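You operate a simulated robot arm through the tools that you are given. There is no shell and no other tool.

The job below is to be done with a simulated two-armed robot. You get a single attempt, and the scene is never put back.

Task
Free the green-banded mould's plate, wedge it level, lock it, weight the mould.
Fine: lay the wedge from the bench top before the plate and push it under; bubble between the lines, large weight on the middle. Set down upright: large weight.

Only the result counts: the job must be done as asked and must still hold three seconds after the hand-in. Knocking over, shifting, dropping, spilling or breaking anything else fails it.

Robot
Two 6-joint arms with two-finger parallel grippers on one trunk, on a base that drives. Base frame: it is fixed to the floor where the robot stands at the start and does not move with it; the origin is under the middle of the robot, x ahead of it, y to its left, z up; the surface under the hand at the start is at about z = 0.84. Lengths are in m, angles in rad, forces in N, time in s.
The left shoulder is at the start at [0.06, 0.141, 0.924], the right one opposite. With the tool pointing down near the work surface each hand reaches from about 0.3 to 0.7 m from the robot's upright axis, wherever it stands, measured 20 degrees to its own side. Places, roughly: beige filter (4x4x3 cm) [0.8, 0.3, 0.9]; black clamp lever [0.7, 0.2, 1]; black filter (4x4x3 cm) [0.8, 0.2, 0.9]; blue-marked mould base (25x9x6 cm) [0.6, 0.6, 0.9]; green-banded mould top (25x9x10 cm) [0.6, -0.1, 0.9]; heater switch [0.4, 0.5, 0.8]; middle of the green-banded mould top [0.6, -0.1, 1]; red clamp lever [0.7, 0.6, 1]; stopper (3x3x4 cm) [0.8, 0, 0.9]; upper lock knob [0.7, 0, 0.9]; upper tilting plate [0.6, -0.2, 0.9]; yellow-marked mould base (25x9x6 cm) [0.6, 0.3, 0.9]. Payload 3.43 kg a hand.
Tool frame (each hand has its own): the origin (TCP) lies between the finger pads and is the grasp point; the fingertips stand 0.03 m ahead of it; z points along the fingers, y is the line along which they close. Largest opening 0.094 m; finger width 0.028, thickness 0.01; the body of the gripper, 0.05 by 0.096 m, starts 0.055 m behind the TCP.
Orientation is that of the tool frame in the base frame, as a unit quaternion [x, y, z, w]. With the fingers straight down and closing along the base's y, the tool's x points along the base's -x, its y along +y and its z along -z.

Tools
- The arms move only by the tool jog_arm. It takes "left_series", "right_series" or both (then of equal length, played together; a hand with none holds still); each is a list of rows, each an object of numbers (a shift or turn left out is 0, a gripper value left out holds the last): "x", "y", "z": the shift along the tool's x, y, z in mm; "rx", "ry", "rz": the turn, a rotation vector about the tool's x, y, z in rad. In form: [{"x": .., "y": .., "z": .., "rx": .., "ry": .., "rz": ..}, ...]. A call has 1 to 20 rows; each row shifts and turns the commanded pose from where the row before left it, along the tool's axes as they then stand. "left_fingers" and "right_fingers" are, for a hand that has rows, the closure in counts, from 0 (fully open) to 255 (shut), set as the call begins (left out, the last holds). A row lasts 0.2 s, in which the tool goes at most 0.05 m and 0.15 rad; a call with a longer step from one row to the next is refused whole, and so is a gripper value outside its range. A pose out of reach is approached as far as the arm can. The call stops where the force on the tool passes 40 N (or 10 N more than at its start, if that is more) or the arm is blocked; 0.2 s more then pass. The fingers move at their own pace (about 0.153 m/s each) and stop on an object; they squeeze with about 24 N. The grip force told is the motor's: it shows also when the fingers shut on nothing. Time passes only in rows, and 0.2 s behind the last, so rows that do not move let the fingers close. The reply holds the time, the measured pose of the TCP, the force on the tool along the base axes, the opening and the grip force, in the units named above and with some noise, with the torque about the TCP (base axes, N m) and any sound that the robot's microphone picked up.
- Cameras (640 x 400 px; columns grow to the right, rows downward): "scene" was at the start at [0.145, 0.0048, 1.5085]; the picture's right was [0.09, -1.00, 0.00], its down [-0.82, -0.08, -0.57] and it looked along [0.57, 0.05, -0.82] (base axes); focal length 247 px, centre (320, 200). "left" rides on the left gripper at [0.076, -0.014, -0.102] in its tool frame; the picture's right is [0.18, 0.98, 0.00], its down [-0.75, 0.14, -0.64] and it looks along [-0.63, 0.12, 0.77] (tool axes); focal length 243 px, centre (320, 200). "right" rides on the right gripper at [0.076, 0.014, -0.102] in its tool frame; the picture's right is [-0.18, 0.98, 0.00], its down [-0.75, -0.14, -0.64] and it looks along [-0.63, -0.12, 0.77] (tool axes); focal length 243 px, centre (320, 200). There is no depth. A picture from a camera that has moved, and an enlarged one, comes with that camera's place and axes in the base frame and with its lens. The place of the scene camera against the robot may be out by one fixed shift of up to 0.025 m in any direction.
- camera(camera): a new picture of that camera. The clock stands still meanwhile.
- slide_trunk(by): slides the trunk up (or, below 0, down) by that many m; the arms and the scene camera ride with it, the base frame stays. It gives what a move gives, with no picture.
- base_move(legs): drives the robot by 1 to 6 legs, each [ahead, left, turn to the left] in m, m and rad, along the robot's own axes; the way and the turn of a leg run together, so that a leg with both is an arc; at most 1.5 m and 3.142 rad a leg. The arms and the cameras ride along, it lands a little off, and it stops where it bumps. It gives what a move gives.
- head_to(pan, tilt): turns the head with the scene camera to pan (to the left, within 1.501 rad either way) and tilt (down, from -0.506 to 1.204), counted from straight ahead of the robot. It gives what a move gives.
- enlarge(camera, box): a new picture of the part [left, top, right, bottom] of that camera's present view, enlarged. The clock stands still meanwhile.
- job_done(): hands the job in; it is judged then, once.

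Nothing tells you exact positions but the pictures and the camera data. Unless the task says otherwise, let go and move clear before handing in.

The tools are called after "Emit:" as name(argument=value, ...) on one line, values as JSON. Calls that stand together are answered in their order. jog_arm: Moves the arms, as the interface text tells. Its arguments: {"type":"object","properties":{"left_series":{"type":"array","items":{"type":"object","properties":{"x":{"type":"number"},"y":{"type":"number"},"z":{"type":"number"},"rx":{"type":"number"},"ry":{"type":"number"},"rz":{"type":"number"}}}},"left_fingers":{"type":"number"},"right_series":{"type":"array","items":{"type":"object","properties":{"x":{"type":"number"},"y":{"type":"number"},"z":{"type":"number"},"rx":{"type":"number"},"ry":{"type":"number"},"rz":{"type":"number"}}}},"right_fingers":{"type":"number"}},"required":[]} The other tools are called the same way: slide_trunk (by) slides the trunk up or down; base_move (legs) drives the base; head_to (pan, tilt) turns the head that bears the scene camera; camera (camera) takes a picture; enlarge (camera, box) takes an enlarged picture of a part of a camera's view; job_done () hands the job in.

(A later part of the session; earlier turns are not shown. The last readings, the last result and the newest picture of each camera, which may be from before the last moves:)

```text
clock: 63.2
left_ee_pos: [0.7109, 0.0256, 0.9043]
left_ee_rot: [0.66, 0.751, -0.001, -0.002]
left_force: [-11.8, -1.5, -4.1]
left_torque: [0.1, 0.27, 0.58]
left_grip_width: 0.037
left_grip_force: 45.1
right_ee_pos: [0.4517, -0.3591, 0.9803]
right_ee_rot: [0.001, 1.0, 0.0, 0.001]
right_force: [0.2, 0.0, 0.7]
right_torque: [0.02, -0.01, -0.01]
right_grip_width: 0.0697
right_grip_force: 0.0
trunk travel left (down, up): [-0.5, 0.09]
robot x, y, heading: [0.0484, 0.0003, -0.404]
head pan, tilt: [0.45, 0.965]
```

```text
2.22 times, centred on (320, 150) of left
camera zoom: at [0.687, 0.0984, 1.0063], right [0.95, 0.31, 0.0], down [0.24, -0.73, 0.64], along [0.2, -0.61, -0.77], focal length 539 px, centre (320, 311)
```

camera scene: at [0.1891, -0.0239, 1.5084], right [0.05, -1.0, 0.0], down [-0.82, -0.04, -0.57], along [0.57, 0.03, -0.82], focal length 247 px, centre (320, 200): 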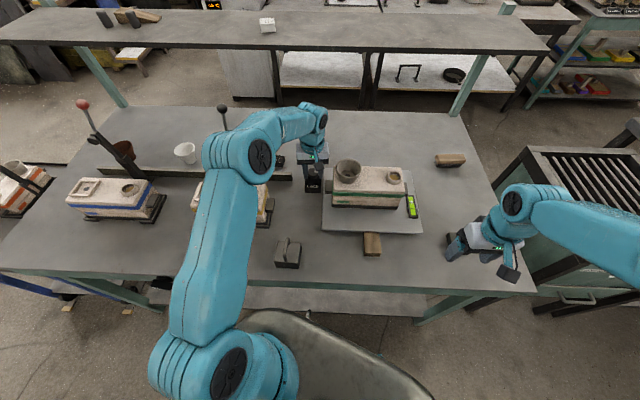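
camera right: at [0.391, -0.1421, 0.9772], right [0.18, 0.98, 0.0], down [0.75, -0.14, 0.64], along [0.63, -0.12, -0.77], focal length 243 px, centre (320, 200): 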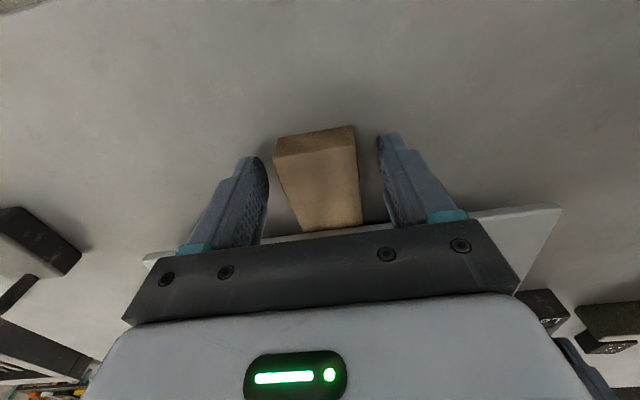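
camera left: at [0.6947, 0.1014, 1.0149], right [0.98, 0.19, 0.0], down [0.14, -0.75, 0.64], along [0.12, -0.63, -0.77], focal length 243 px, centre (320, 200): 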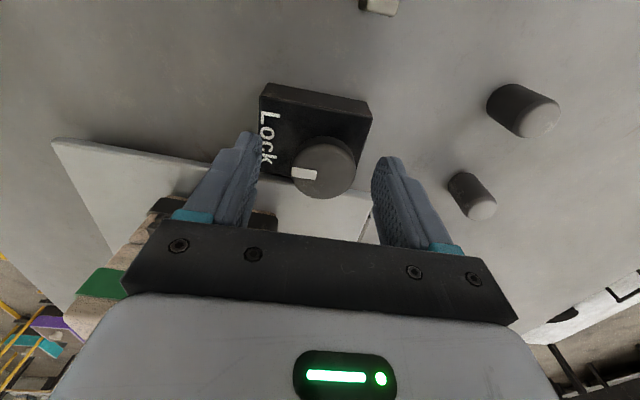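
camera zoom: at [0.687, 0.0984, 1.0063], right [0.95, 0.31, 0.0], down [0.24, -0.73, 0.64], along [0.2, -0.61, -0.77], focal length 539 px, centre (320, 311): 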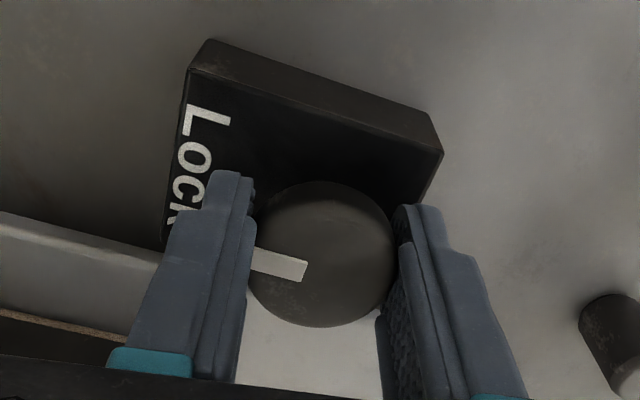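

The torque rise shows the knob is against its lock stop, pointer back at "Lock". I'll release it and rise.

Emit:
jog_arm(left_series=[{"rz": 0.02}, {}])

Emit:
jog_arm(left_series=[{}, {}, {"z": -15}, {"z": -30}, {"z": -40}], left_fingers=70)

Emit:
camera(camera="left")

Emit:
enlarge(camera="scene", box=[260, 150, 430, 270])

```text
clock: 63.8
left_ee_pos: [0.7099, 0.025, 0.9036]
left_ee_rot: [0.667, 0.745, -0.001, -0.001]
left_force: [-14.0, -4.8, -2.4]
left_torque: [-0.19, 0.25, 0.73]
left_grip_width: 0.0371
left_grip_force: 44.9
right_ee_pos: [0.4501, -0.3601, 0.9795]
right_ee_rot: [0.0, 1.0, 0.001, 0.001]
right_force: [-0.5, 0.6, -0.1]
right_torque: [-0.01, 0.02, -0.02]
right_grip_width: 0.0701
right_grip_force: 0.0
trunk travel left (down, up): [-0.5, 0.09]
robot x, y, heading: [0.0507, -0.0017, -0.404]
head pan, tilt: [0.45, 0.965]
```

```text
clock: 65.0
left_ee_pos: [0.7129, 0.0254, 0.9897]
left_ee_rot: [0.666, 0.746, -0.001, -0.002]
left_force: [0.7, 1.7, -0.1]
left_torque: [0.0, 0.0, -0.01]
left_grip_width: 0.0682
left_grip_force: 0.0
right_ee_pos: [0.4518, -0.3612, 0.9796]
right_ee_rot: [0.0, 1.0, 0.0, 0.0]
right_force: [-0.1, 0.0, 0.6]
right_torque: [0.01, -0.01, 0.03]
right_grip_width: 0.0702
right_grip_force: 0.1
trunk travel left (down, up): [-0.5, 0.09]
robot x, y, heading: [0.0492, 0.0002, -0.404]
head pan, tilt: [0.45, 0.965]
```

```text
taken
camera left: at [0.6897, 0.099, 1.092], right [0.96, 0.29, 0.0], down [0.23, -0.73, 0.64], along [0.18, -0.61, -0.77], focal length 243 px, centre (320, 200)
```

left: 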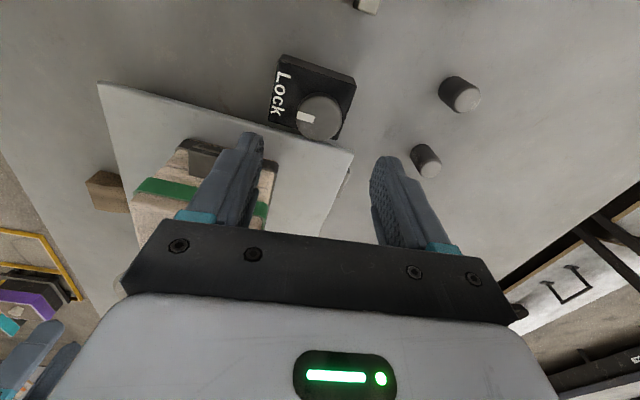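

```text
3.33 times, centred on (345, 210) of scene
camera zoom: at [0.1896, -0.0223, 1.5083], right [0.05, -1.0, 0.0], down [-0.82, -0.04, -0.57], along [0.57, 0.03, -0.82], focal length 824 px, centre (237, 167)
```

zoom: 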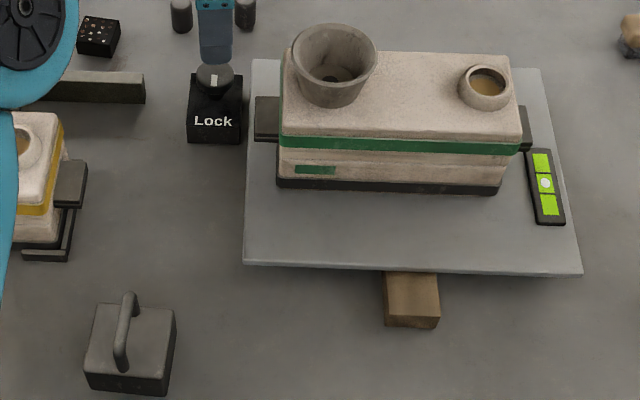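

The plate is level, locked, and the bubble still centred. Next I bring the left hand back above the large weight (around 0.46, 0.08) with fingers closing along y across its handle.

Emit:
jog_arm(left_series=[{"z": -30}, {"y": -45, "z": -15}, {"y": -45, "z": -15}, {"y": -45, "z": -10}, {"rz": -0.1457}, {"rz": -0.1457}, {"rz": -0.1457}, {"rz": -0.1457}, {"rz": -0.1457}, {"rz": -0.1457}, {"rz": -0.1457}, {"rz": -0.1457}, {"rz": -0.1457}, {"rz": -0.1457}, {"x": 40, "y": 15}, {"x": 40, "y": 15}, {"x": 40, "y": 15}, {"x": 20, "y": 12}])

Emit:
camera(camera="left")

Emit:
camera(camera="scene")

```text
clock: 68.8
left_ee_pos: [0.4381, 0.0658, 1.061]
left_ee_rot: [0.001, 1.0, 0.001, -0.002]
left_force: [0.1, 0.1, 0.3]
left_torque: [0.03, 0.03, 0.01]
left_grip_width: 0.0681
left_grip_force: 0.0
right_ee_pos: [0.4515, -0.359, 0.9808]
right_ee_rot: [0.001, 1.0, 0.0, 0.0]
right_force: [-0.1, 0.2, 0.0]
right_torque: [0.0, 0.01, 0.03]
right_grip_width: 0.0699
right_grip_force: 0.1
trunk travel left (down, up): [-0.5, 0.09]
robot x, y, heading: [0.0499, 0.0019, -0.406]
head pan, tilt: [0.45, 0.965]
```

```text
taken
camera left: at [0.3624, 0.0524, 1.1622], right [-0.18, 0.98, 0.0], down [0.76, 0.14, 0.64], along [0.63, 0.12, -0.77], focal length 243 px, centre (320, 200)
```

left: 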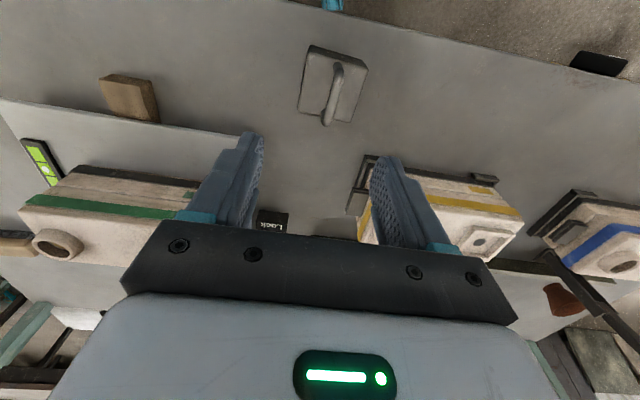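

```text
taken
camera scene: at [0.1894, -0.0221, 1.5084], right [0.05, -1.0, 0.0], down [-0.82, -0.04, -0.57], along [0.57, 0.03, -0.82], focal length 247 px, centre (320, 200)
```

scene: 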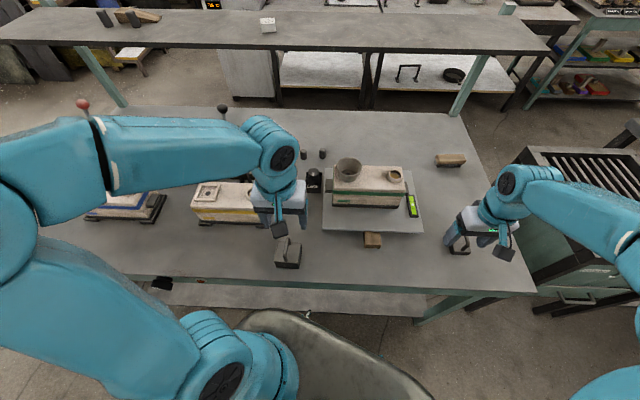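

Emit:
enlarge(camera="left", box=[270, 30, 400, 140])

Emit:
enlarge(camera="scene", box=[250, 200, 340, 280])

```text
3.64 times, centred on (335, 85) of left
camera zoom: at [0.3624, 0.0524, 1.1622], right [-0.18, 0.98, 0.0], down [0.76, 0.14, 0.64], along [0.63, 0.12, -0.77], focal length 882 px, centre (266, 618)
```

zoom: 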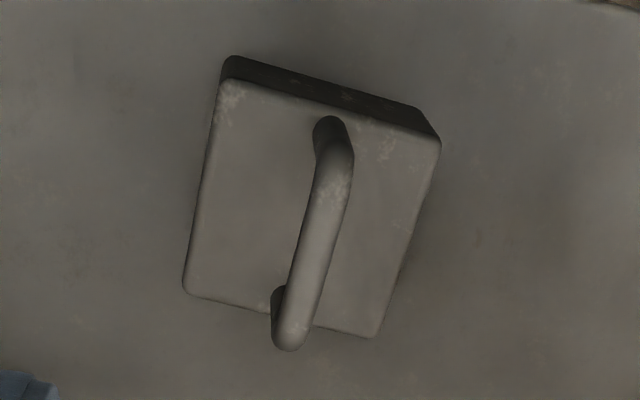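

```text
5.00 times, centred on (295, 240) of scene
camera zoom: at [0.1894, -0.0221, 1.5084], right [0.05, -1.0, 0.0], down [-0.82, -0.04, -0.57], along [0.57, 0.03, -0.82], focal length 1236 px, centre (445, 0)
```

zoom: 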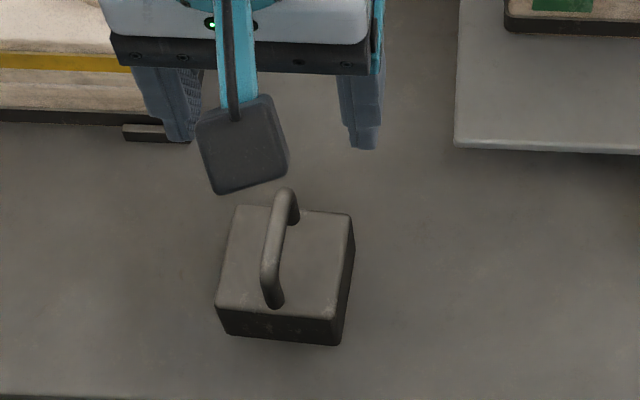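

The large weight is about 6×6×4.5 cm, centred near (0.435, 0.078), handle bar along x with centre at z≈0.914. I'll descend over the handle.

Emit:
jog_arm(left_series=[{"x": 3, "y": 12.5, "z": 30, "rz": 0.04}, {"z": 40}, {"z": 30}, {}])

Emit:
camera(camera="left")

```text
clock: 69.8
left_ee_pos: [0.4351, 0.08, 0.9622]
left_ee_rot: [0.021, 1.0, 0.001, -0.003]
left_force: [-0.8, -0.3, 0.0]
left_torque: [-0.01, -0.03, 0.0]
left_grip_width: 0.068
left_grip_force: 0.0
right_ee_pos: [0.4514, -0.3607, 0.9796]
right_ee_rot: [0.0, 1.0, 0.0, 0.0]
right_force: [-0.3, -0.3, -0.6]
right_torque: [0.0, 0.04, 0.01]
right_grip_width: 0.0703
right_grip_force: 0.1
trunk travel left (down, up): [-0.5, 0.09]
robot x, y, heading: [0.0515, -0.0035, -0.405]
head pan, tilt: [0.45, 0.965]
```

```text
taken
camera left: at [0.3583, 0.0688, 1.0641], right [-0.14, 0.99, 0.0], down [0.76, 0.11, 0.64], along [0.63, 0.09, -0.77], focal length 243 px, centre (320, 200)
```

left: 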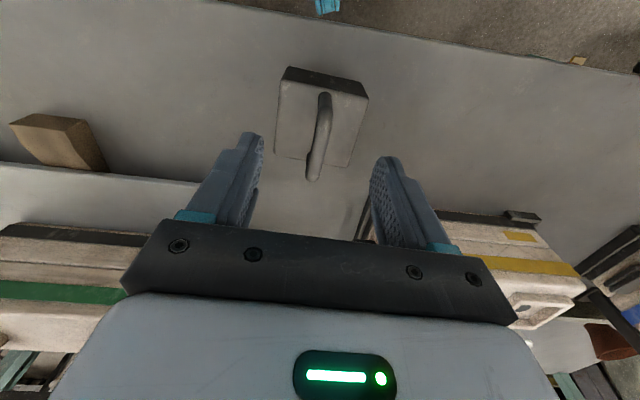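

Emit:
jog_arm(left_series=[{"y": -1, "z": 20}, {"z": 12}, {"z": 8}, {}])

Emit:
camera(camera="left")

Emit:
enlarge(camera="scene", box=[250, 200, 340, 280])

```text
clock: 70.8
left_ee_pos: [0.4354, 0.0799, 0.9188]
left_ee_rot: [0.022, 1.0, 0.001, -0.001]
left_force: [-0.2, -0.1, 0.2]
left_torque: [0.01, 0.0, 0.02]
left_grip_width: 0.0681
left_grip_force: 0.1
right_ee_pos: [0.4505, -0.3607, 0.9794]
right_ee_rot: [0.0, 1.0, 0.0, 0.001]
right_force: [-0.4, 0.3, -0.8]
right_torque: [-0.01, 0.01, 0.01]
right_grip_width: 0.0699
right_grip_force: 0.2
trunk travel left (down, up): [-0.5, 0.09]
robot x, y, heading: [0.0485, 0.0025, -0.406]
head pan, tilt: [0.45, 0.965]
```

```text
taken
camera left: at [0.3579, 0.0686, 1.0219], right [-0.14, 0.99, 0.0], down [0.76, 0.11, 0.64], along [0.63, 0.09, -0.77], focal length 243 px, centre (320, 200)
```

left: 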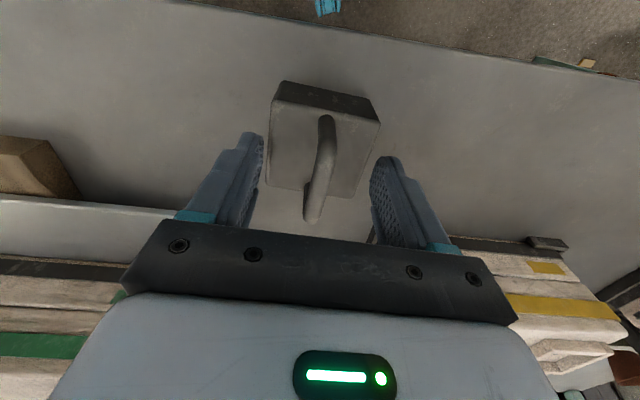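

```text
5.00 times, centred on (295, 240) of scene
camera zoom: at [0.1895, -0.0225, 1.5084], right [0.05, -1.0, 0.0], down [-0.82, -0.04, -0.57], along [0.57, 0.03, -0.82], focal length 1236 px, centre (445, 0)
```

zoom: 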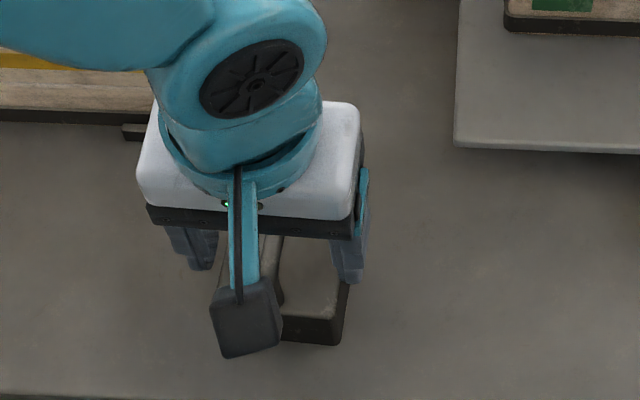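

Emit:
jog_arm(left_series=[{"rz": -0.03}, {}, {}, {}, {}], left_fingers=255)

Emit:
camera(camera="left")

```text
clock: 72.0
left_ee_pos: [0.4353, 0.0784, 0.92]
left_ee_rot: [0.007, 1.0, 0.0, -0.001]
left_force: [0.1, -0.1, 1.8]
left_torque: [0.01, -0.17, -0.2]
left_grip_width: 0.0146
left_grip_force: 23.9
right_ee_pos: [0.4521, -0.3592, 0.9804]
right_ee_rot: [-0.001, 1.0, 0.0, 0.0]
right_force: [0.5, 0.8, -0.4]
right_torque: [-0.03, 0.02, 0.01]
right_grip_width: 0.07
right_grip_force: 0.2
trunk travel left (down, up): [-0.5, 0.09]
robot x, y, heading: [0.0492, 0.0025, -0.402]
head pan, tilt: [0.45, 0.965]
```

```text
taken
camera left: at [0.3586, 0.0662, 1.0218], right [-0.17, 0.98, 0.0], down [0.76, 0.13, 0.64], along [0.63, 0.11, -0.77], focal length 243 px, centre (320, 200)
```

left: 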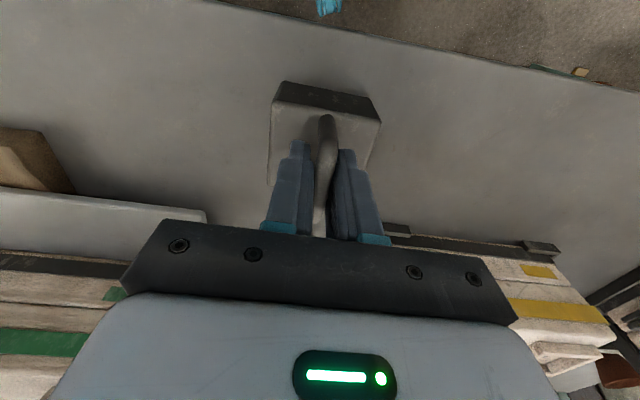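

The handle is gripped (15 mm bar). Lifting slowly and checking it hangs level.

Emit:
jog_arm(left_series=[{"z": -5}, {"z": -10}, {"z": -15}, {}])

Emit:
camera(camera="left")

Emit:
camera(camera="scene")

```text
clock: 73.0
left_ee_pos: [0.4367, 0.0786, 0.9505]
left_ee_rot: [0.006, 1.0, 0.001, -0.002]
left_force: [-0.5, -0.4, -14.2]
left_torque: [0.02, 0.03, -0.02]
left_grip_width: 0.0145
left_grip_force: 24.1
right_ee_pos: [0.4528, -0.3614, 0.9791]
right_ee_rot: [0.0, 1.0, 0.0, -0.001]
right_force: [0.0, -0.2, -0.2]
right_torque: [0.03, -0.03, -0.04]
right_grip_width: 0.07
right_grip_force: 0.2
trunk travel left (down, up): [-0.5, 0.09]
robot x, y, heading: [0.0477, -0.0014, -0.406]
head pan, tilt: [0.45, 0.965]
```

```text
taken
camera left: at [0.3594, 0.0656, 1.052], right [-0.17, 0.99, 0.0], down [0.76, 0.13, 0.64], along [0.63, 0.11, -0.77], focal length 243 px, centre (320, 200)
```

left: 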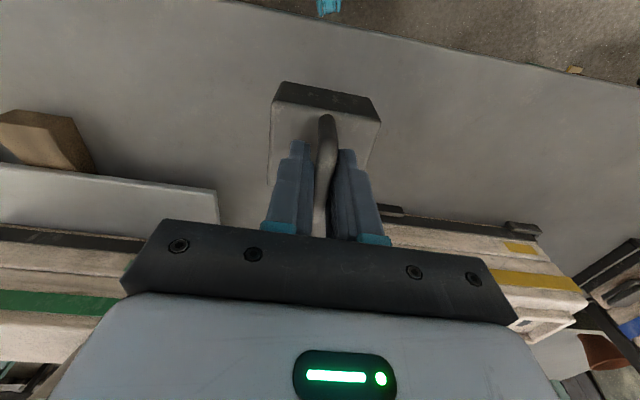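

```text
taken
camera scene: at [0.1906, -0.0222, 1.5083], right [0.05, -1.0, 0.0], down [-0.82, -0.04, -0.57], along [0.57, 0.03, -0.82], focal length 247 px, centre (320, 200)
```

scene: 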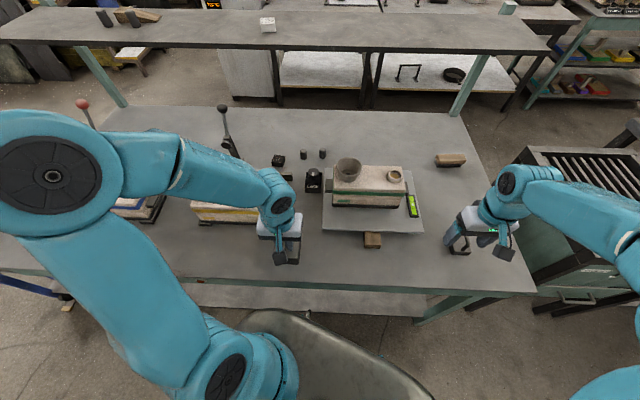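

The weight hangs level (14 N). Before placing it I'll use the right wrist camera from above to measure the mould top's middle and the free space between the cup and the pouring hole.

Emit:
jog_arm(right_series=[{"z": -42}, {"z": -42}, {"z": -42}, {"z": -42}, {"y": 38, "x": -9.6}, {"y": 38, "x": -9.6}, {"y": 38, "x": -9.6}, {"y": 38, "x": -9.6}, {"y": 38, "x": -9.6}, {}], right_fingers=0)

Emit:
camera(camera="right")

Emit:
enlarge(camera="right", box=[180, 80, 460, 255])

```text
clock: 75.2
left_ee_pos: [0.4364, 0.0769, 0.9499]
left_ee_rot: [0.006, 1.0, 0.001, -0.001]
left_force: [0.5, 0.5, -13.5]
left_torque: [0.02, 0.02, 0.0]
left_grip_width: 0.0144
left_grip_force: 24.0
right_ee_pos: [0.4992, -0.1672, 1.1442]
right_ee_rot: [0.001, 1.0, 0.001, 0.001]
right_force: [0.7, -0.3, 0.2]
right_torque: [0.0, -0.01, -0.02]
right_grip_width: 0.0939
right_grip_force: 0.0
trunk travel left (down, up): [-0.5, 0.09]
robot x, y, heading: [0.0485, -0.0018, -0.405]
head pan, tilt: [0.45, 0.965]
```

```text
taken
camera right: at [0.4221, -0.1526, 1.2465], right [0.18, 0.98, 0.0], down [0.75, -0.14, 0.64], along [0.63, -0.12, -0.77], focal length 243 px, centre (320, 200)
```

right: 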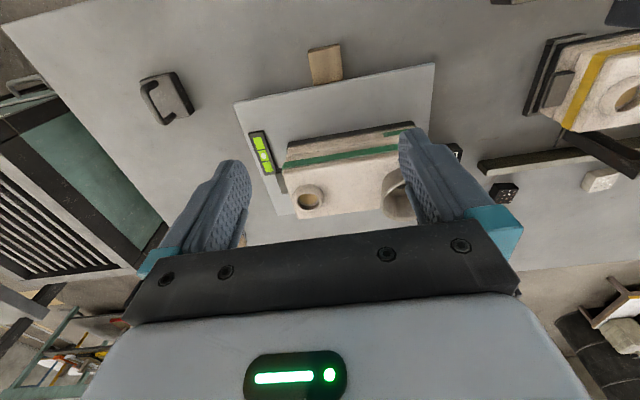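

```text
2.29 times, centred on (320, 168) of right
camera zoom: at [0.4221, -0.1526, 1.2465], right [0.18, 0.98, 0.0], down [0.75, -0.14, 0.64], along [0.63, -0.12, -0.77], focal length 555 px, centre (320, 274)
```

zoom: 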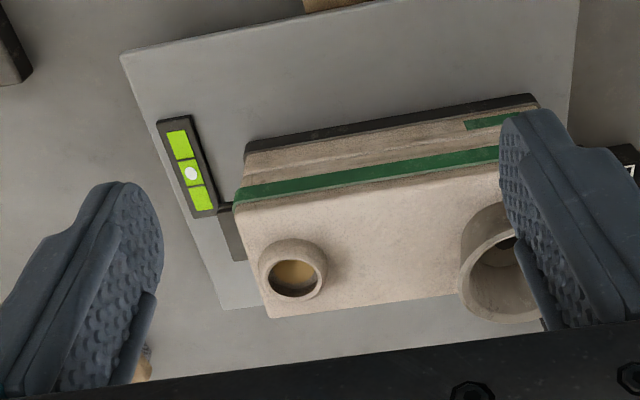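

The free space between cup and pouring ring is about y -0.188 to -0.109 and the mould's middle is near (0.651, -0.145), top at z≈0.955–0.965. I'll move the right hand aside, and raise the trunk so the left arm reaches comfortably.

Emit:
jog_arm(left_series=[{"z": -15}, {"z": -20}, {"z": -20}, {}, {}], right_series=[{"y": -38, "x": 9.6}, {"y": -38, "x": 9.6}, {"y": -38, "x": 9.6}, {"y": -38, "x": 9.6}, {"y": -38, "x": 9.6}])

Emit:
slide_trunk(by=0.085)

Emit:
camera(camera="scene")

```text
clock: 76.4
left_ee_pos: [0.4354, 0.0801, 1.0038]
left_ee_rot: [0.006, 1.0, 0.001, -0.002]
left_force: [0.0, -0.2, -13.5]
left_torque: [-0.04, 0.02, -0.01]
left_grip_width: 0.0144
left_grip_force: 23.2
right_ee_pos: [0.4482, -0.3571, 1.1455]
right_ee_rot: [-0.002, 1.0, 0.0, 0.0]
right_force: [0.3, -1.3, 0.3]
right_torque: [0.02, -0.04, -0.01]
right_grip_width: 0.094
right_grip_force: 0.0
trunk travel left (down, up): [-0.5, 0.09]
robot x, y, heading: [0.0437, 0.0015, -0.405]
head pan, tilt: [0.45, 0.965]
```

```text
clock: 77.6
left_ee_pos: [0.435, 0.0805, 1.0896]
left_ee_rot: [0.006, 1.0, 0.001, -0.003]
left_force: [0.4, 0.5, -14.7]
left_torque: [-0.02, 0.06, -0.01]
left_grip_width: 0.0143
left_grip_force: 24.3
right_ee_pos: [0.4495, -0.3564, 1.2305]
right_ee_rot: [0.0, 1.0, 0.0, 0.0]
right_force: [-0.1, -0.2, -1.2]
right_torque: [0.02, -0.01, 0.0]
right_grip_width: 0.094
right_grip_force: 0.0
trunk travel left (down, up): [-0.585, 0.005]
robot x, y, heading: [0.0514, -0.0005, -0.404]
head pan, tilt: [0.45, 0.965]
```

```text
taken
camera scene: at [0.1912, -0.0219, 1.5932], right [0.05, -1.0, 0.0], down [-0.82, -0.04, -0.57], along [0.57, 0.03, -0.82], focal length 247 px, centre (320, 200)
```

scene: 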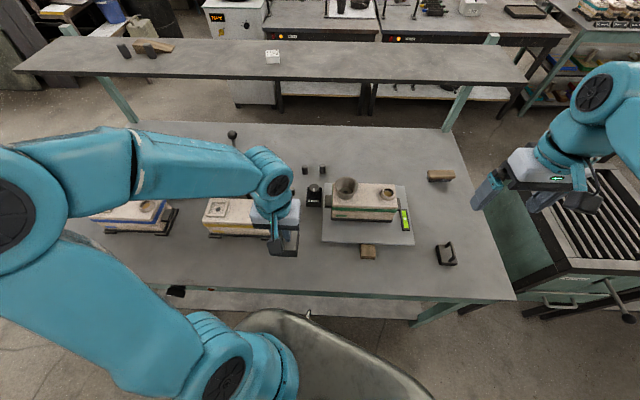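

Now the weight goes sideways to y≈-0.147 in front of the mould, well above everything, then forward over its middle.

Emit:
jog_arm(left_series=[{"z": -18}, {"z": -18}, {"y": -38}, {"y": -38}, {"y": -38}, {"y": -38}, {"y": -38}, {"y": -37}, {"x": -30}, {"x": -30}, {"x": -30}, {}])

Emit:
camera(camera="scene")

Emit:
camera(camera="left")

```text
clock: 80.2
left_ee_pos: [0.5235, -0.1486, 1.127]
left_ee_rot: [0.005, 1.0, 0.001, -0.002]
left_force: [0.1, 1.3, -13.2]
left_torque: [-0.02, 0.0, 0.0]
left_grip_width: 0.01
left_grip_force: 23.8
right_ee_pos: [0.4485, -0.355, 1.2312]
right_ee_rot: [0.0, 1.0, 0.0, -0.001]
right_force: [0.1, 0.1, 0.3]
right_torque: [-0.03, -0.02, 0.0]
right_grip_width: 0.0942
right_grip_force: 0.1
trunk travel left (down, up): [-0.585, 0.005]
robot x, y, heading: [0.0484, 0.0009, -0.403]
head pan, tilt: [0.45, 0.965]
```

```text
taken
camera scene: at [0.1896, -0.021, 1.5934], right [0.05, -1.0, 0.0], down [-0.82, -0.04, -0.57], along [0.57, 0.03, -0.82], focal length 247 px, centre (320, 200)
```

scene: 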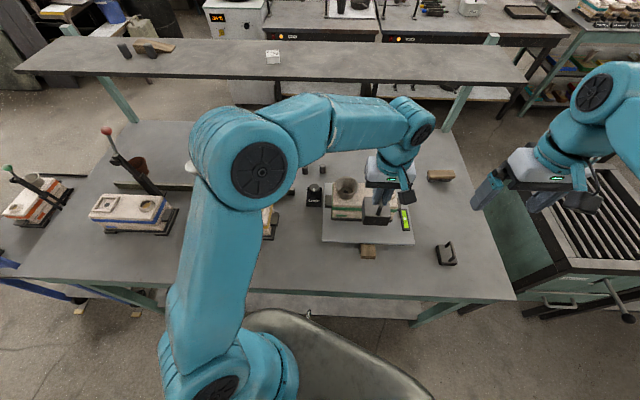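

```text
taken
camera left: at [0.4466, -0.1618, 1.2284], right [-0.17, 0.99, 0.0], down [0.76, 0.13, 0.64], along [0.63, 0.11, -0.77], focal length 243 px, centre (320, 200)
```

left: 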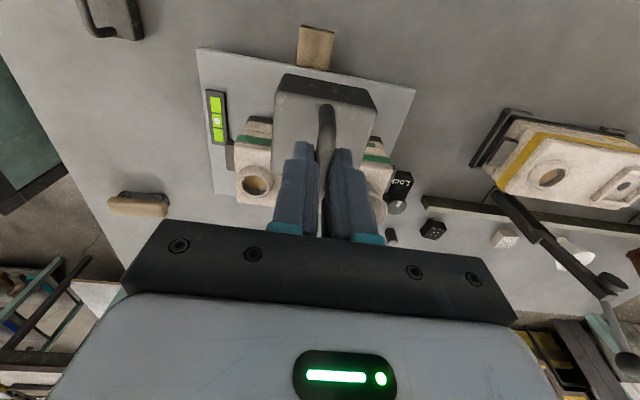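

The grip width shrank from 14 to 10 mm, so the handle has slipped a little in the fingers. I'll look closely before any further motion.

Emit:
enlarge(camera="left", box=[250, 60, 400, 250])

Emit:
enlarge(camera="scene", box=[320, 130, 450, 260])

Emit:
camera(camera="right")

```text
2.11 times, centred on (325, 155) of left
camera zoom: at [0.4466, -0.1618, 1.2284], right [-0.17, 0.99, 0.0], down [0.76, 0.13, 0.64], along [0.63, 0.11, -0.77], focal length 511 px, centre (310, 295)
```

zoom: 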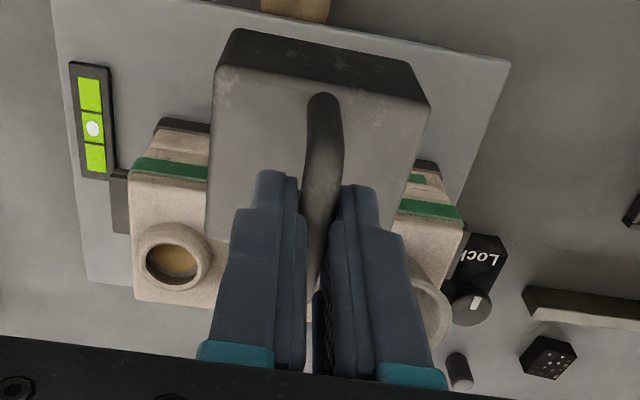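

```text
3.08 times, centred on (385, 195) of scene
camera zoom: at [0.1896, -0.021, 1.5934], right [0.05, -1.0, 0.0], down [-0.82, -0.04, -0.57], along [0.57, 0.03, -0.82], focal length 761 px, centre (120, 215)
```

zoom: 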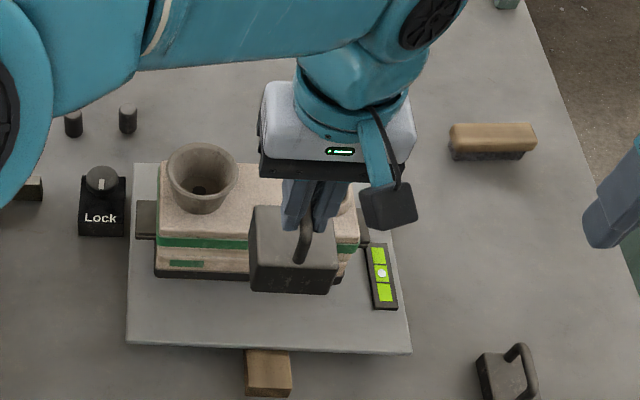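

```text
taken
camera right: at [0.3714, -0.3402, 1.3341], right [0.18, 0.98, 0.0], down [0.75, -0.14, 0.64], along [0.63, -0.12, -0.77], focal length 243 px, centre (320, 200)
```

right: 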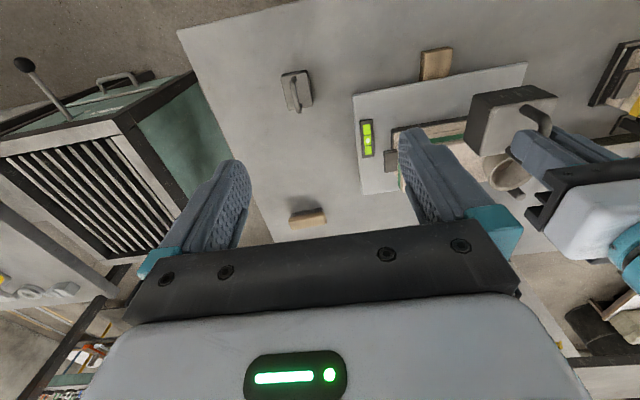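

The measured weight position shows it hasn't dropped—the handle merely aligned itself with the pads (10 mm bar). I'll go forward gently over the mould's middle.

Emit:
jog_arm(left_series=[{"x": -6}, {"x": -12}, {"x": -17}, {"x": -17}, {"x": -17}, {"x": -17}, {"x": -17}, {"x": -14}, {"x": -9}, {"x": -4}, {}])

Emit:
camera(camera="left")

Emit:
camera(camera="right")

Emit:
enlarge(camera="scene", box=[300, 130, 450, 260])

```text
clock: 82.6
left_ee_pos: [0.6523, -0.1513, 1.1237]
left_ee_rot: [0.006, 1.0, 0.0, -0.003]
left_force: [0.8, 0.2, -14.2]
left_torque: [0.01, -0.01, 0.04]
left_grip_width: 0.0099
left_grip_force: 24.3
right_ee_pos: [0.4496, -0.3573, 1.2293]
right_ee_rot: [0.0, 1.0, 0.0, 0.0]
right_force: [-0.4, 0.1, -0.5]
right_torque: [0.03, 0.01, 0.02]
right_grip_width: 0.0939
right_grip_force: 0.1
trunk travel left (down, up): [-0.585, 0.005]
robot x, y, heading: [0.0519, -0.0, -0.407]
head pan, tilt: [0.45, 0.965]
```

```text
taken
camera left: at [0.5768, -0.1638, 1.2252], right [-0.17, 0.99, 0.0], down [0.76, 0.13, 0.64], along [0.63, 0.11, -0.77], focal length 243 px, centre (320, 200)
```

left: 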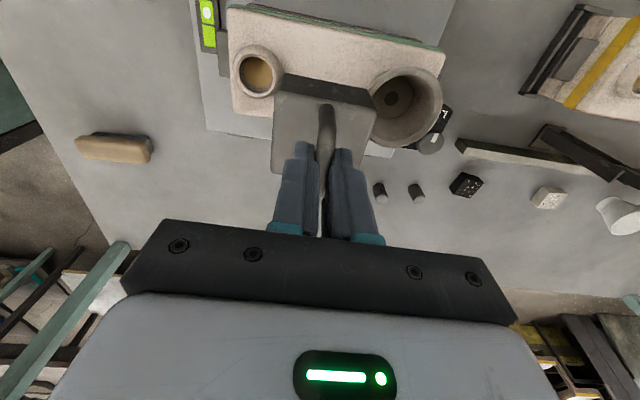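

```text
taken
camera right: at [0.3729, -0.3417, 1.3334], right [0.18, 0.98, 0.0], down [0.75, -0.14, 0.64], along [0.63, -0.12, -0.77], focal length 243 px, centre (320, 200)
```

right: 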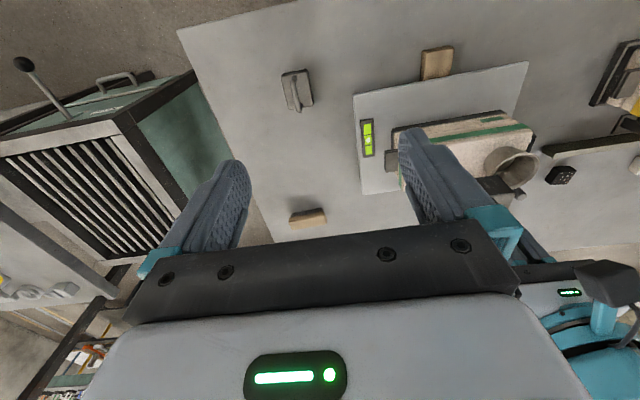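

```text
3.08 times, centred on (375, 195) of scene
camera zoom: at [0.1915, -0.0227, 1.5932], right [0.05, -1.0, 0.0], down [-0.82, -0.04, -0.57], along [0.57, 0.03, -0.82], focal length 761 px, centre (151, 215)
```

zoom: 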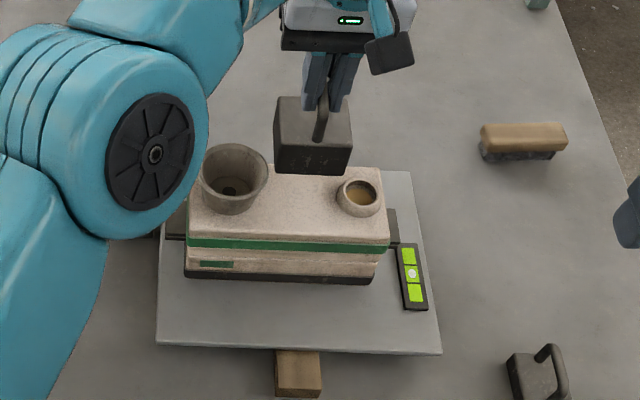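

Emit:
enlarge(camera="left", box=[190, 0, 460, 170])

```text
2.35 times, centred on (325, 85) of left
camera zoom: at [0.5768, -0.1638, 1.2252], right [-0.17, 0.99, 0.0], down [0.76, 0.13, 0.64], along [0.63, 0.11, -0.77], focal length 571 px, centre (308, 471)
```

zoom: 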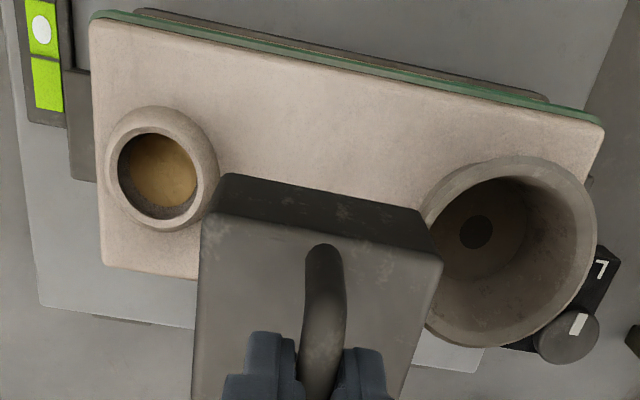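

Seen from above, the mould top spans x 0.597–0.687, y -0.240 to -0.039 and the weight hangs over (0.648, -0.150) with roughly 9 mm to cup and ring. I'll nudge it 5 mm nearer and 2 mm left, and lower it gently.

Emit:
jog_arm(left_series=[{"x": 3, "y": 1}, {"x": 2, "y": 1}, {"z": 7}, {"z": 13}, {"z": 15}, {"z": 13}, {"z": 9}, {"z": 5}, {}])

Emit:
enlarge(camera="left", box=[190, 0, 460, 170])

Emit:
enlarge(camera="scene", box=[300, 130, 450, 260])

```text
clock: 83.9
left_ee_pos: [0.6472, -0.1553, 1.0942]
left_ee_rot: [0.006, 1.0, -0.011, 0.006]
left_force: [-4.3, -14.2, 16.4]
left_torque: [-0.1, 0.69, 0.37]
left_grip_width: 0.0099
left_grip_force: 23.9
right_ee_pos: [0.449, -0.3572, 1.2302]
right_ee_rot: [0.0, 1.0, 0.0, 0.0]
right_force: [1.7, 0.2, 0.4]
right_torque: [-0.01, 0.01, 0.0]
right_grip_width: 0.094
right_grip_force: 0.0
trunk travel left (down, up): [-0.585, 0.005]
robot x, y, heading: [0.0526, 0.0022, -0.404]
head pan, tilt: [0.45, 0.965]
stopped in row 6 (left hand): the force on the tool passed its limit at 48 N (the readings are from after the stop); the commanded pose is now the measured one
```

```text
2.35 times, centred on (325, 85) of left
camera zoom: at [0.5697, -0.1666, 1.1951], right [-0.17, 0.98, -0.02], down [0.75, 0.15, 0.65], along [0.64, 0.09, -0.76], focal length 571 px, centre (308, 471)
```

zoom: 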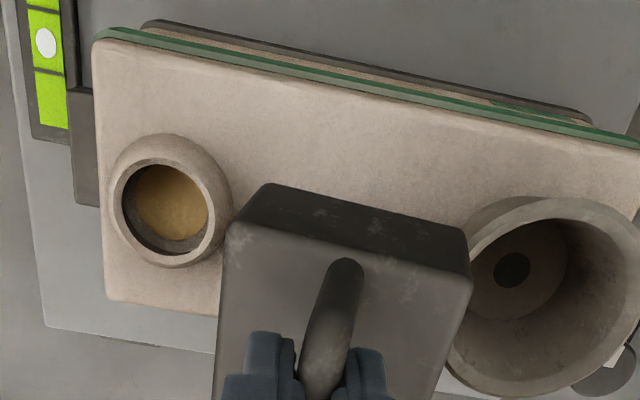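

```text
3.08 times, centred on (375, 195) of scene
camera zoom: at [0.1903, -0.0229, 1.5935], right [0.05, -1.0, 0.0], down [-0.82, -0.04, -0.57], along [0.57, 0.03, -0.82], focal length 761 px, centre (151, 215)
```

zoom: 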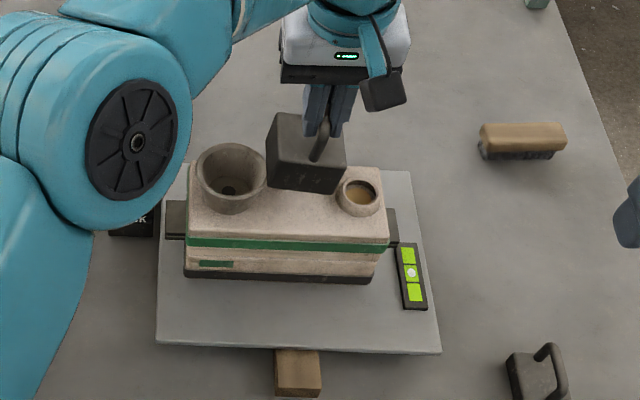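

The weight's left edge caught the cup's rim, which is higher than I took it to be; the motion stopped at once. I'll rise straight up, straighten the tool, and look whether the cup has moved.

Emit:
jog_arm(left_series=[{"z": -8}, {"z": -12}, {"z": -10, "rx": -0.022, "ry": 0.012}, {}, {}])

Emit:
enlarge(camera="left", box=[190, 0, 460, 170])

Emit:
enlarge(camera="scene", box=[300, 130, 450, 260])

Emit:
camera(camera="left")

```text
clock: 85.1
left_ee_pos: [0.6473, -0.1528, 1.1241]
left_ee_rot: [0.006, 1.0, 0.005, -0.001]
left_force: [-0.3, 0.1, -13.5]
left_torque: [0.01, 0.04, -0.01]
left_grip_width: 0.0099
left_grip_force: 23.8
right_ee_pos: [0.4465, -0.3567, 1.2305]
right_ee_rot: [0.0, 1.0, 0.001, 0.001]
right_force: [-0.6, -0.7, 0.3]
right_torque: [0.01, -0.04, 0.01]
right_grip_width: 0.0941
right_grip_force: 0.1
trunk travel left (down, up): [-0.585, 0.005]
robot x, y, heading: [0.0488, 0.0013, -0.405]
head pan, tilt: [0.45, 0.965]
```

```text
2.35 times, centred on (325, 85) of left
camera zoom: at [0.5706, -0.1677, 1.2243], right [-0.17, 0.98, 0.01], down [0.76, 0.13, 0.64], along [0.63, 0.12, -0.77], focal length 571 px, centre (308, 471)
```

zoom: 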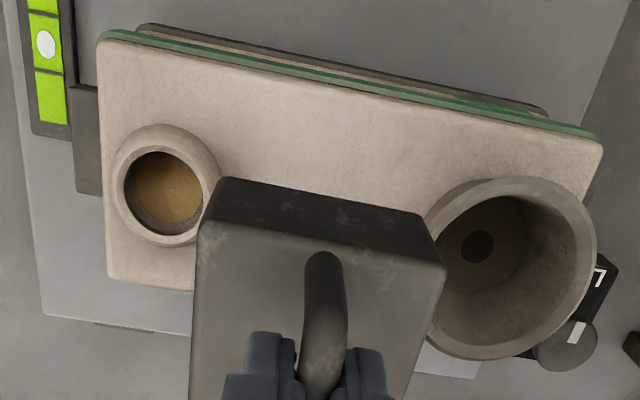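

```text
3.08 times, centred on (375, 195) of scene
camera zoom: at [0.1887, -0.0236, 1.5934], right [0.05, -1.0, 0.0], down [-0.82, -0.04, -0.57], along [0.57, 0.03, -0.82], focal length 761 px, centre (151, 215)
```

zoom: 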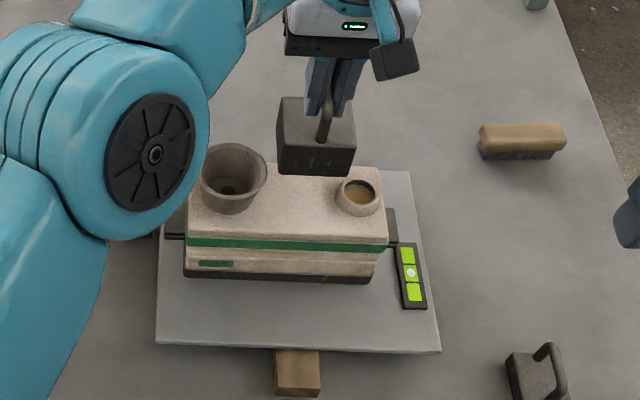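

```text
taken
camera left: at [0.5706, -0.1677, 1.2243], right [-0.17, 0.98, 0.01], down [0.76, 0.13, 0.64], along [0.63, 0.12, -0.77], focal length 243 px, centre (320, 200)
```

left: 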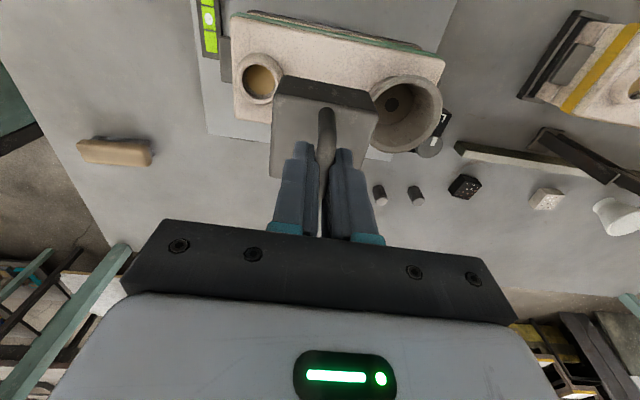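

Cup, mould and bubble look unmoved. I'll shift the weight 4 mm farther from the cup, straighten the last bit of roll, and lower in short checked steps past the rim (rim near z≈1.015).

Emit:
jog_arm(left_series=[{"y": -2, "rx": 0.01}, {"y": -2}, {"z": 5}, {"z": 8}, {"z": 8}, {"z": 4}, {}])

Emit:
enlarge(camera="left", box=[190, 0, 460, 170])

Emit:
enlarge(camera="scene", box=[330, 150, 400, 210])

```text
clock: 86.7
left_ee_pos: [0.6471, -0.1565, 1.0979]
left_ee_rot: [0.006, 1.0, -0.001, -0.002]
left_force: [0.4, 0.0, -14.3]
left_torque: [0.02, 0.03, -0.03]
left_grip_width: 0.0096
left_grip_force: 23.7
right_ee_pos: [0.4487, -0.3573, 1.2306]
right_ee_rot: [0.0, 1.0, 0.001, 0.0]
right_force: [-0.2, 0.4, 0.1]
right_torque: [0.0, 0.02, -0.04]
right_grip_width: 0.0939
right_grip_force: 0.2
trunk travel left (down, up): [-0.585, 0.005]
robot x, y, heading: [0.0494, -0.0041, -0.408]
head pan, tilt: [0.45, 0.965]
```

```text
2.35 times, centred on (325, 85) of left
camera zoom: at [0.5714, -0.1693, 1.1983], right [-0.17, 0.98, 0.0], down [0.76, 0.13, 0.64], along [0.63, 0.11, -0.77], focal length 571 px, centre (308, 471)
```

zoom: 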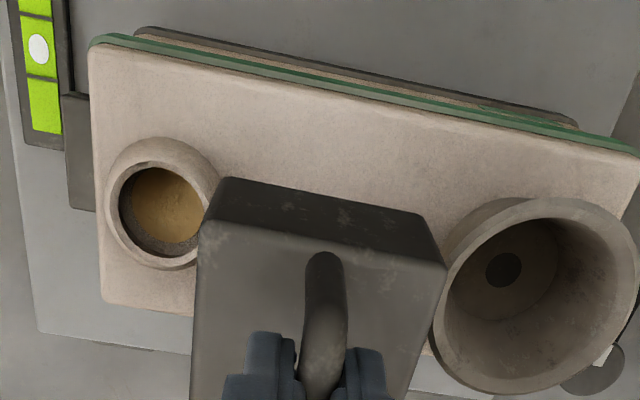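

```text
6.67 times, centred on (365, 180) of scene
camera zoom: at [0.19, -0.0229, 1.5933], right [0.05, -1.0, 0.0], down [-0.82, -0.04, -0.57], along [0.57, 0.03, -0.82], focal length 1648 px, centre (20, 333)
```

zoom: 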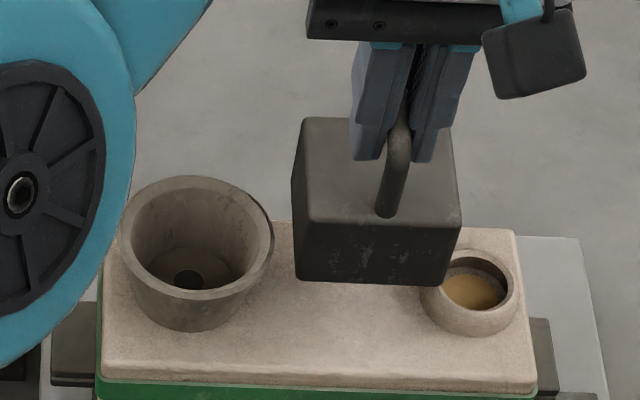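

From the scene view the weight is 6.6 cm wide, and now sits too close to the pouring ring; the best line is about 2.5 mm back toward the cup. I'll shift and lower past the rim in small steps.

Emit:
jog_arm(left_series=[{"y": 2.5}, {"z": 4}, {"z": 4}, {"z": 4}, {"z": 4}, {}])

Emit:
enlarge(camera="scene", box=[330, 150, 400, 210])

Emit:
enlarge(camera="left", box=[190, 0, 460, 170])

```text
clock: 88.1
left_ee_pos: [0.649, -0.1549, 1.0806]
left_ee_rot: [0.006, 1.0, -0.001, -0.002]
left_force: [0.0, -0.6, -13.9]
left_torque: [-0.03, 0.03, 0.04]
left_grip_width: 0.0101
left_grip_force: 24.3
right_ee_pos: [0.4498, -0.3576, 1.2304]
right_ee_rot: [0.0, 1.0, 0.0, 0.0]
right_force: [-0.2, -0.1, 0.3]
right_torque: [0.01, -0.02, 0.0]
right_grip_width: 0.0941
right_grip_force: 0.0
trunk travel left (down, up): [-0.585, 0.005]
robot x, y, heading: [0.0482, -0.0001, -0.401]
head pan, tilt: [0.45, 0.965]
```

```text
6.67 times, centred on (365, 180) of scene
camera zoom: at [0.1914, -0.0229, 1.5932], right [0.05, -1.0, 0.0], down [-0.82, -0.04, -0.57], along [0.57, 0.03, -0.82], focal length 1648 px, centre (20, 333)
```

zoom: 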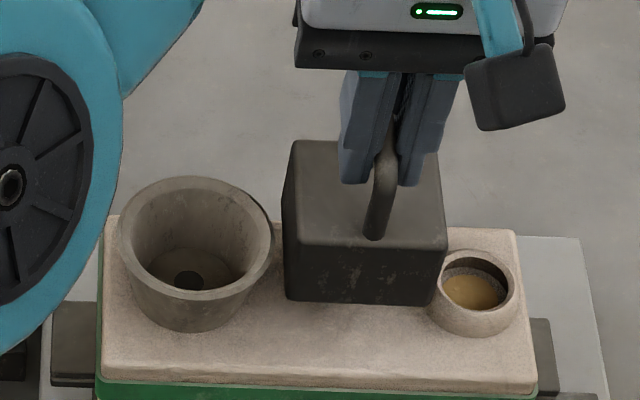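

```text
2.35 times, centred on (325, 85) of left
camera zoom: at [0.5728, -0.1671, 1.1816], right [-0.17, 0.98, 0.0], down [0.76, 0.13, 0.64], along [0.63, 0.11, -0.77], focal length 571 px, centre (308, 471)
```

zoom: 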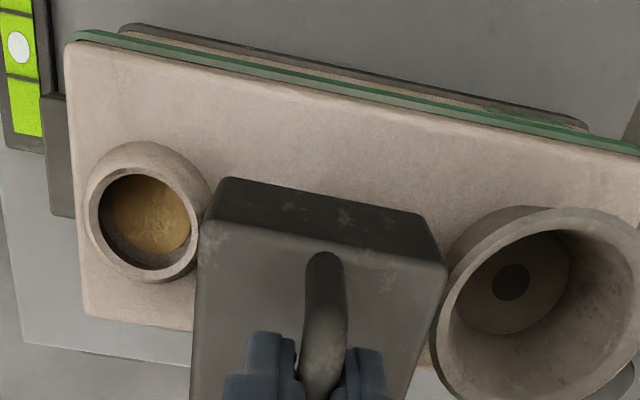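

Emit:
jog_arm(left_series=[{"y": 1.5}, {"z": 5}, {"z": 7}, {"z": 7}, {"z": 5}, {"z": 3}, {}])

Emit:
enlarge(camera="scene", box=[330, 150, 400, 210])

Emit:
enlarge(camera="left", box=[190, 0, 460, 170])

```text
clock: 89.7
left_ee_pos: [0.6461, -0.1524, 1.0581]
left_ee_rot: [0.005, 1.0, -0.005, 0.003]
left_force: [1.2, 1.7, 30.3]
left_torque: [-0.02, 0.2, 0.01]
left_grip_width: 0.01
left_grip_force: 24.1
right_ee_pos: [0.4455, -0.355, 1.2322]
right_ee_rot: [0.0, 1.0, -0.001, 0.002]
right_force: [0.3, -0.5, -0.3]
right_torque: [-0.01, -0.01, 0.0]
right_grip_width: 0.0941
right_grip_force: 0.1
trunk travel left (down, up): [-0.585, 0.005]
robot x, y, heading: [0.0497, 0.0027, -0.403]
head pan, tilt: [0.45, 0.965]
```

```text
6.67 times, centred on (365, 180) of scene
camera zoom: at [0.1863, -0.0212, 1.5942], right [0.05, -1.0, 0.0], down [-0.82, -0.04, -0.57], along [0.57, 0.03, -0.82], focal length 1648 px, centre (20, 333)
```

zoom: 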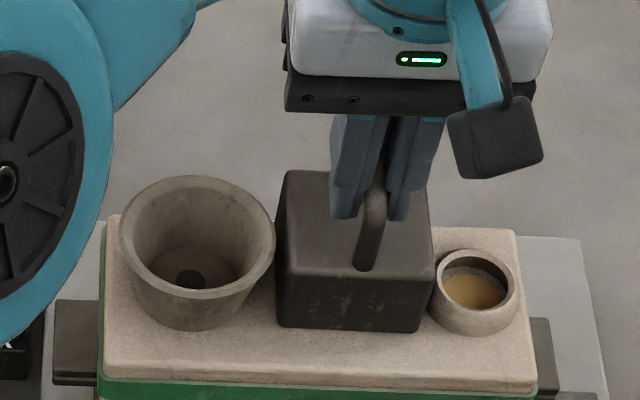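

```text
2.35 times, centred on (325, 85) of left
camera zoom: at [0.5688, -0.1651, 1.1594], right [-0.17, 0.98, -0.01], down [0.75, 0.14, 0.65], along [0.64, 0.11, -0.76], focal length 571 px, centre (308, 471)
```

zoom: 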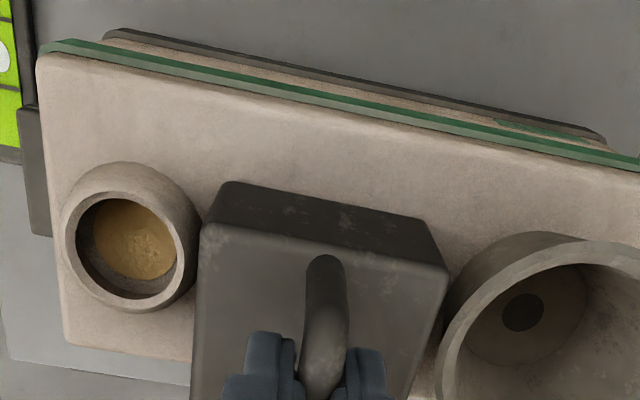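

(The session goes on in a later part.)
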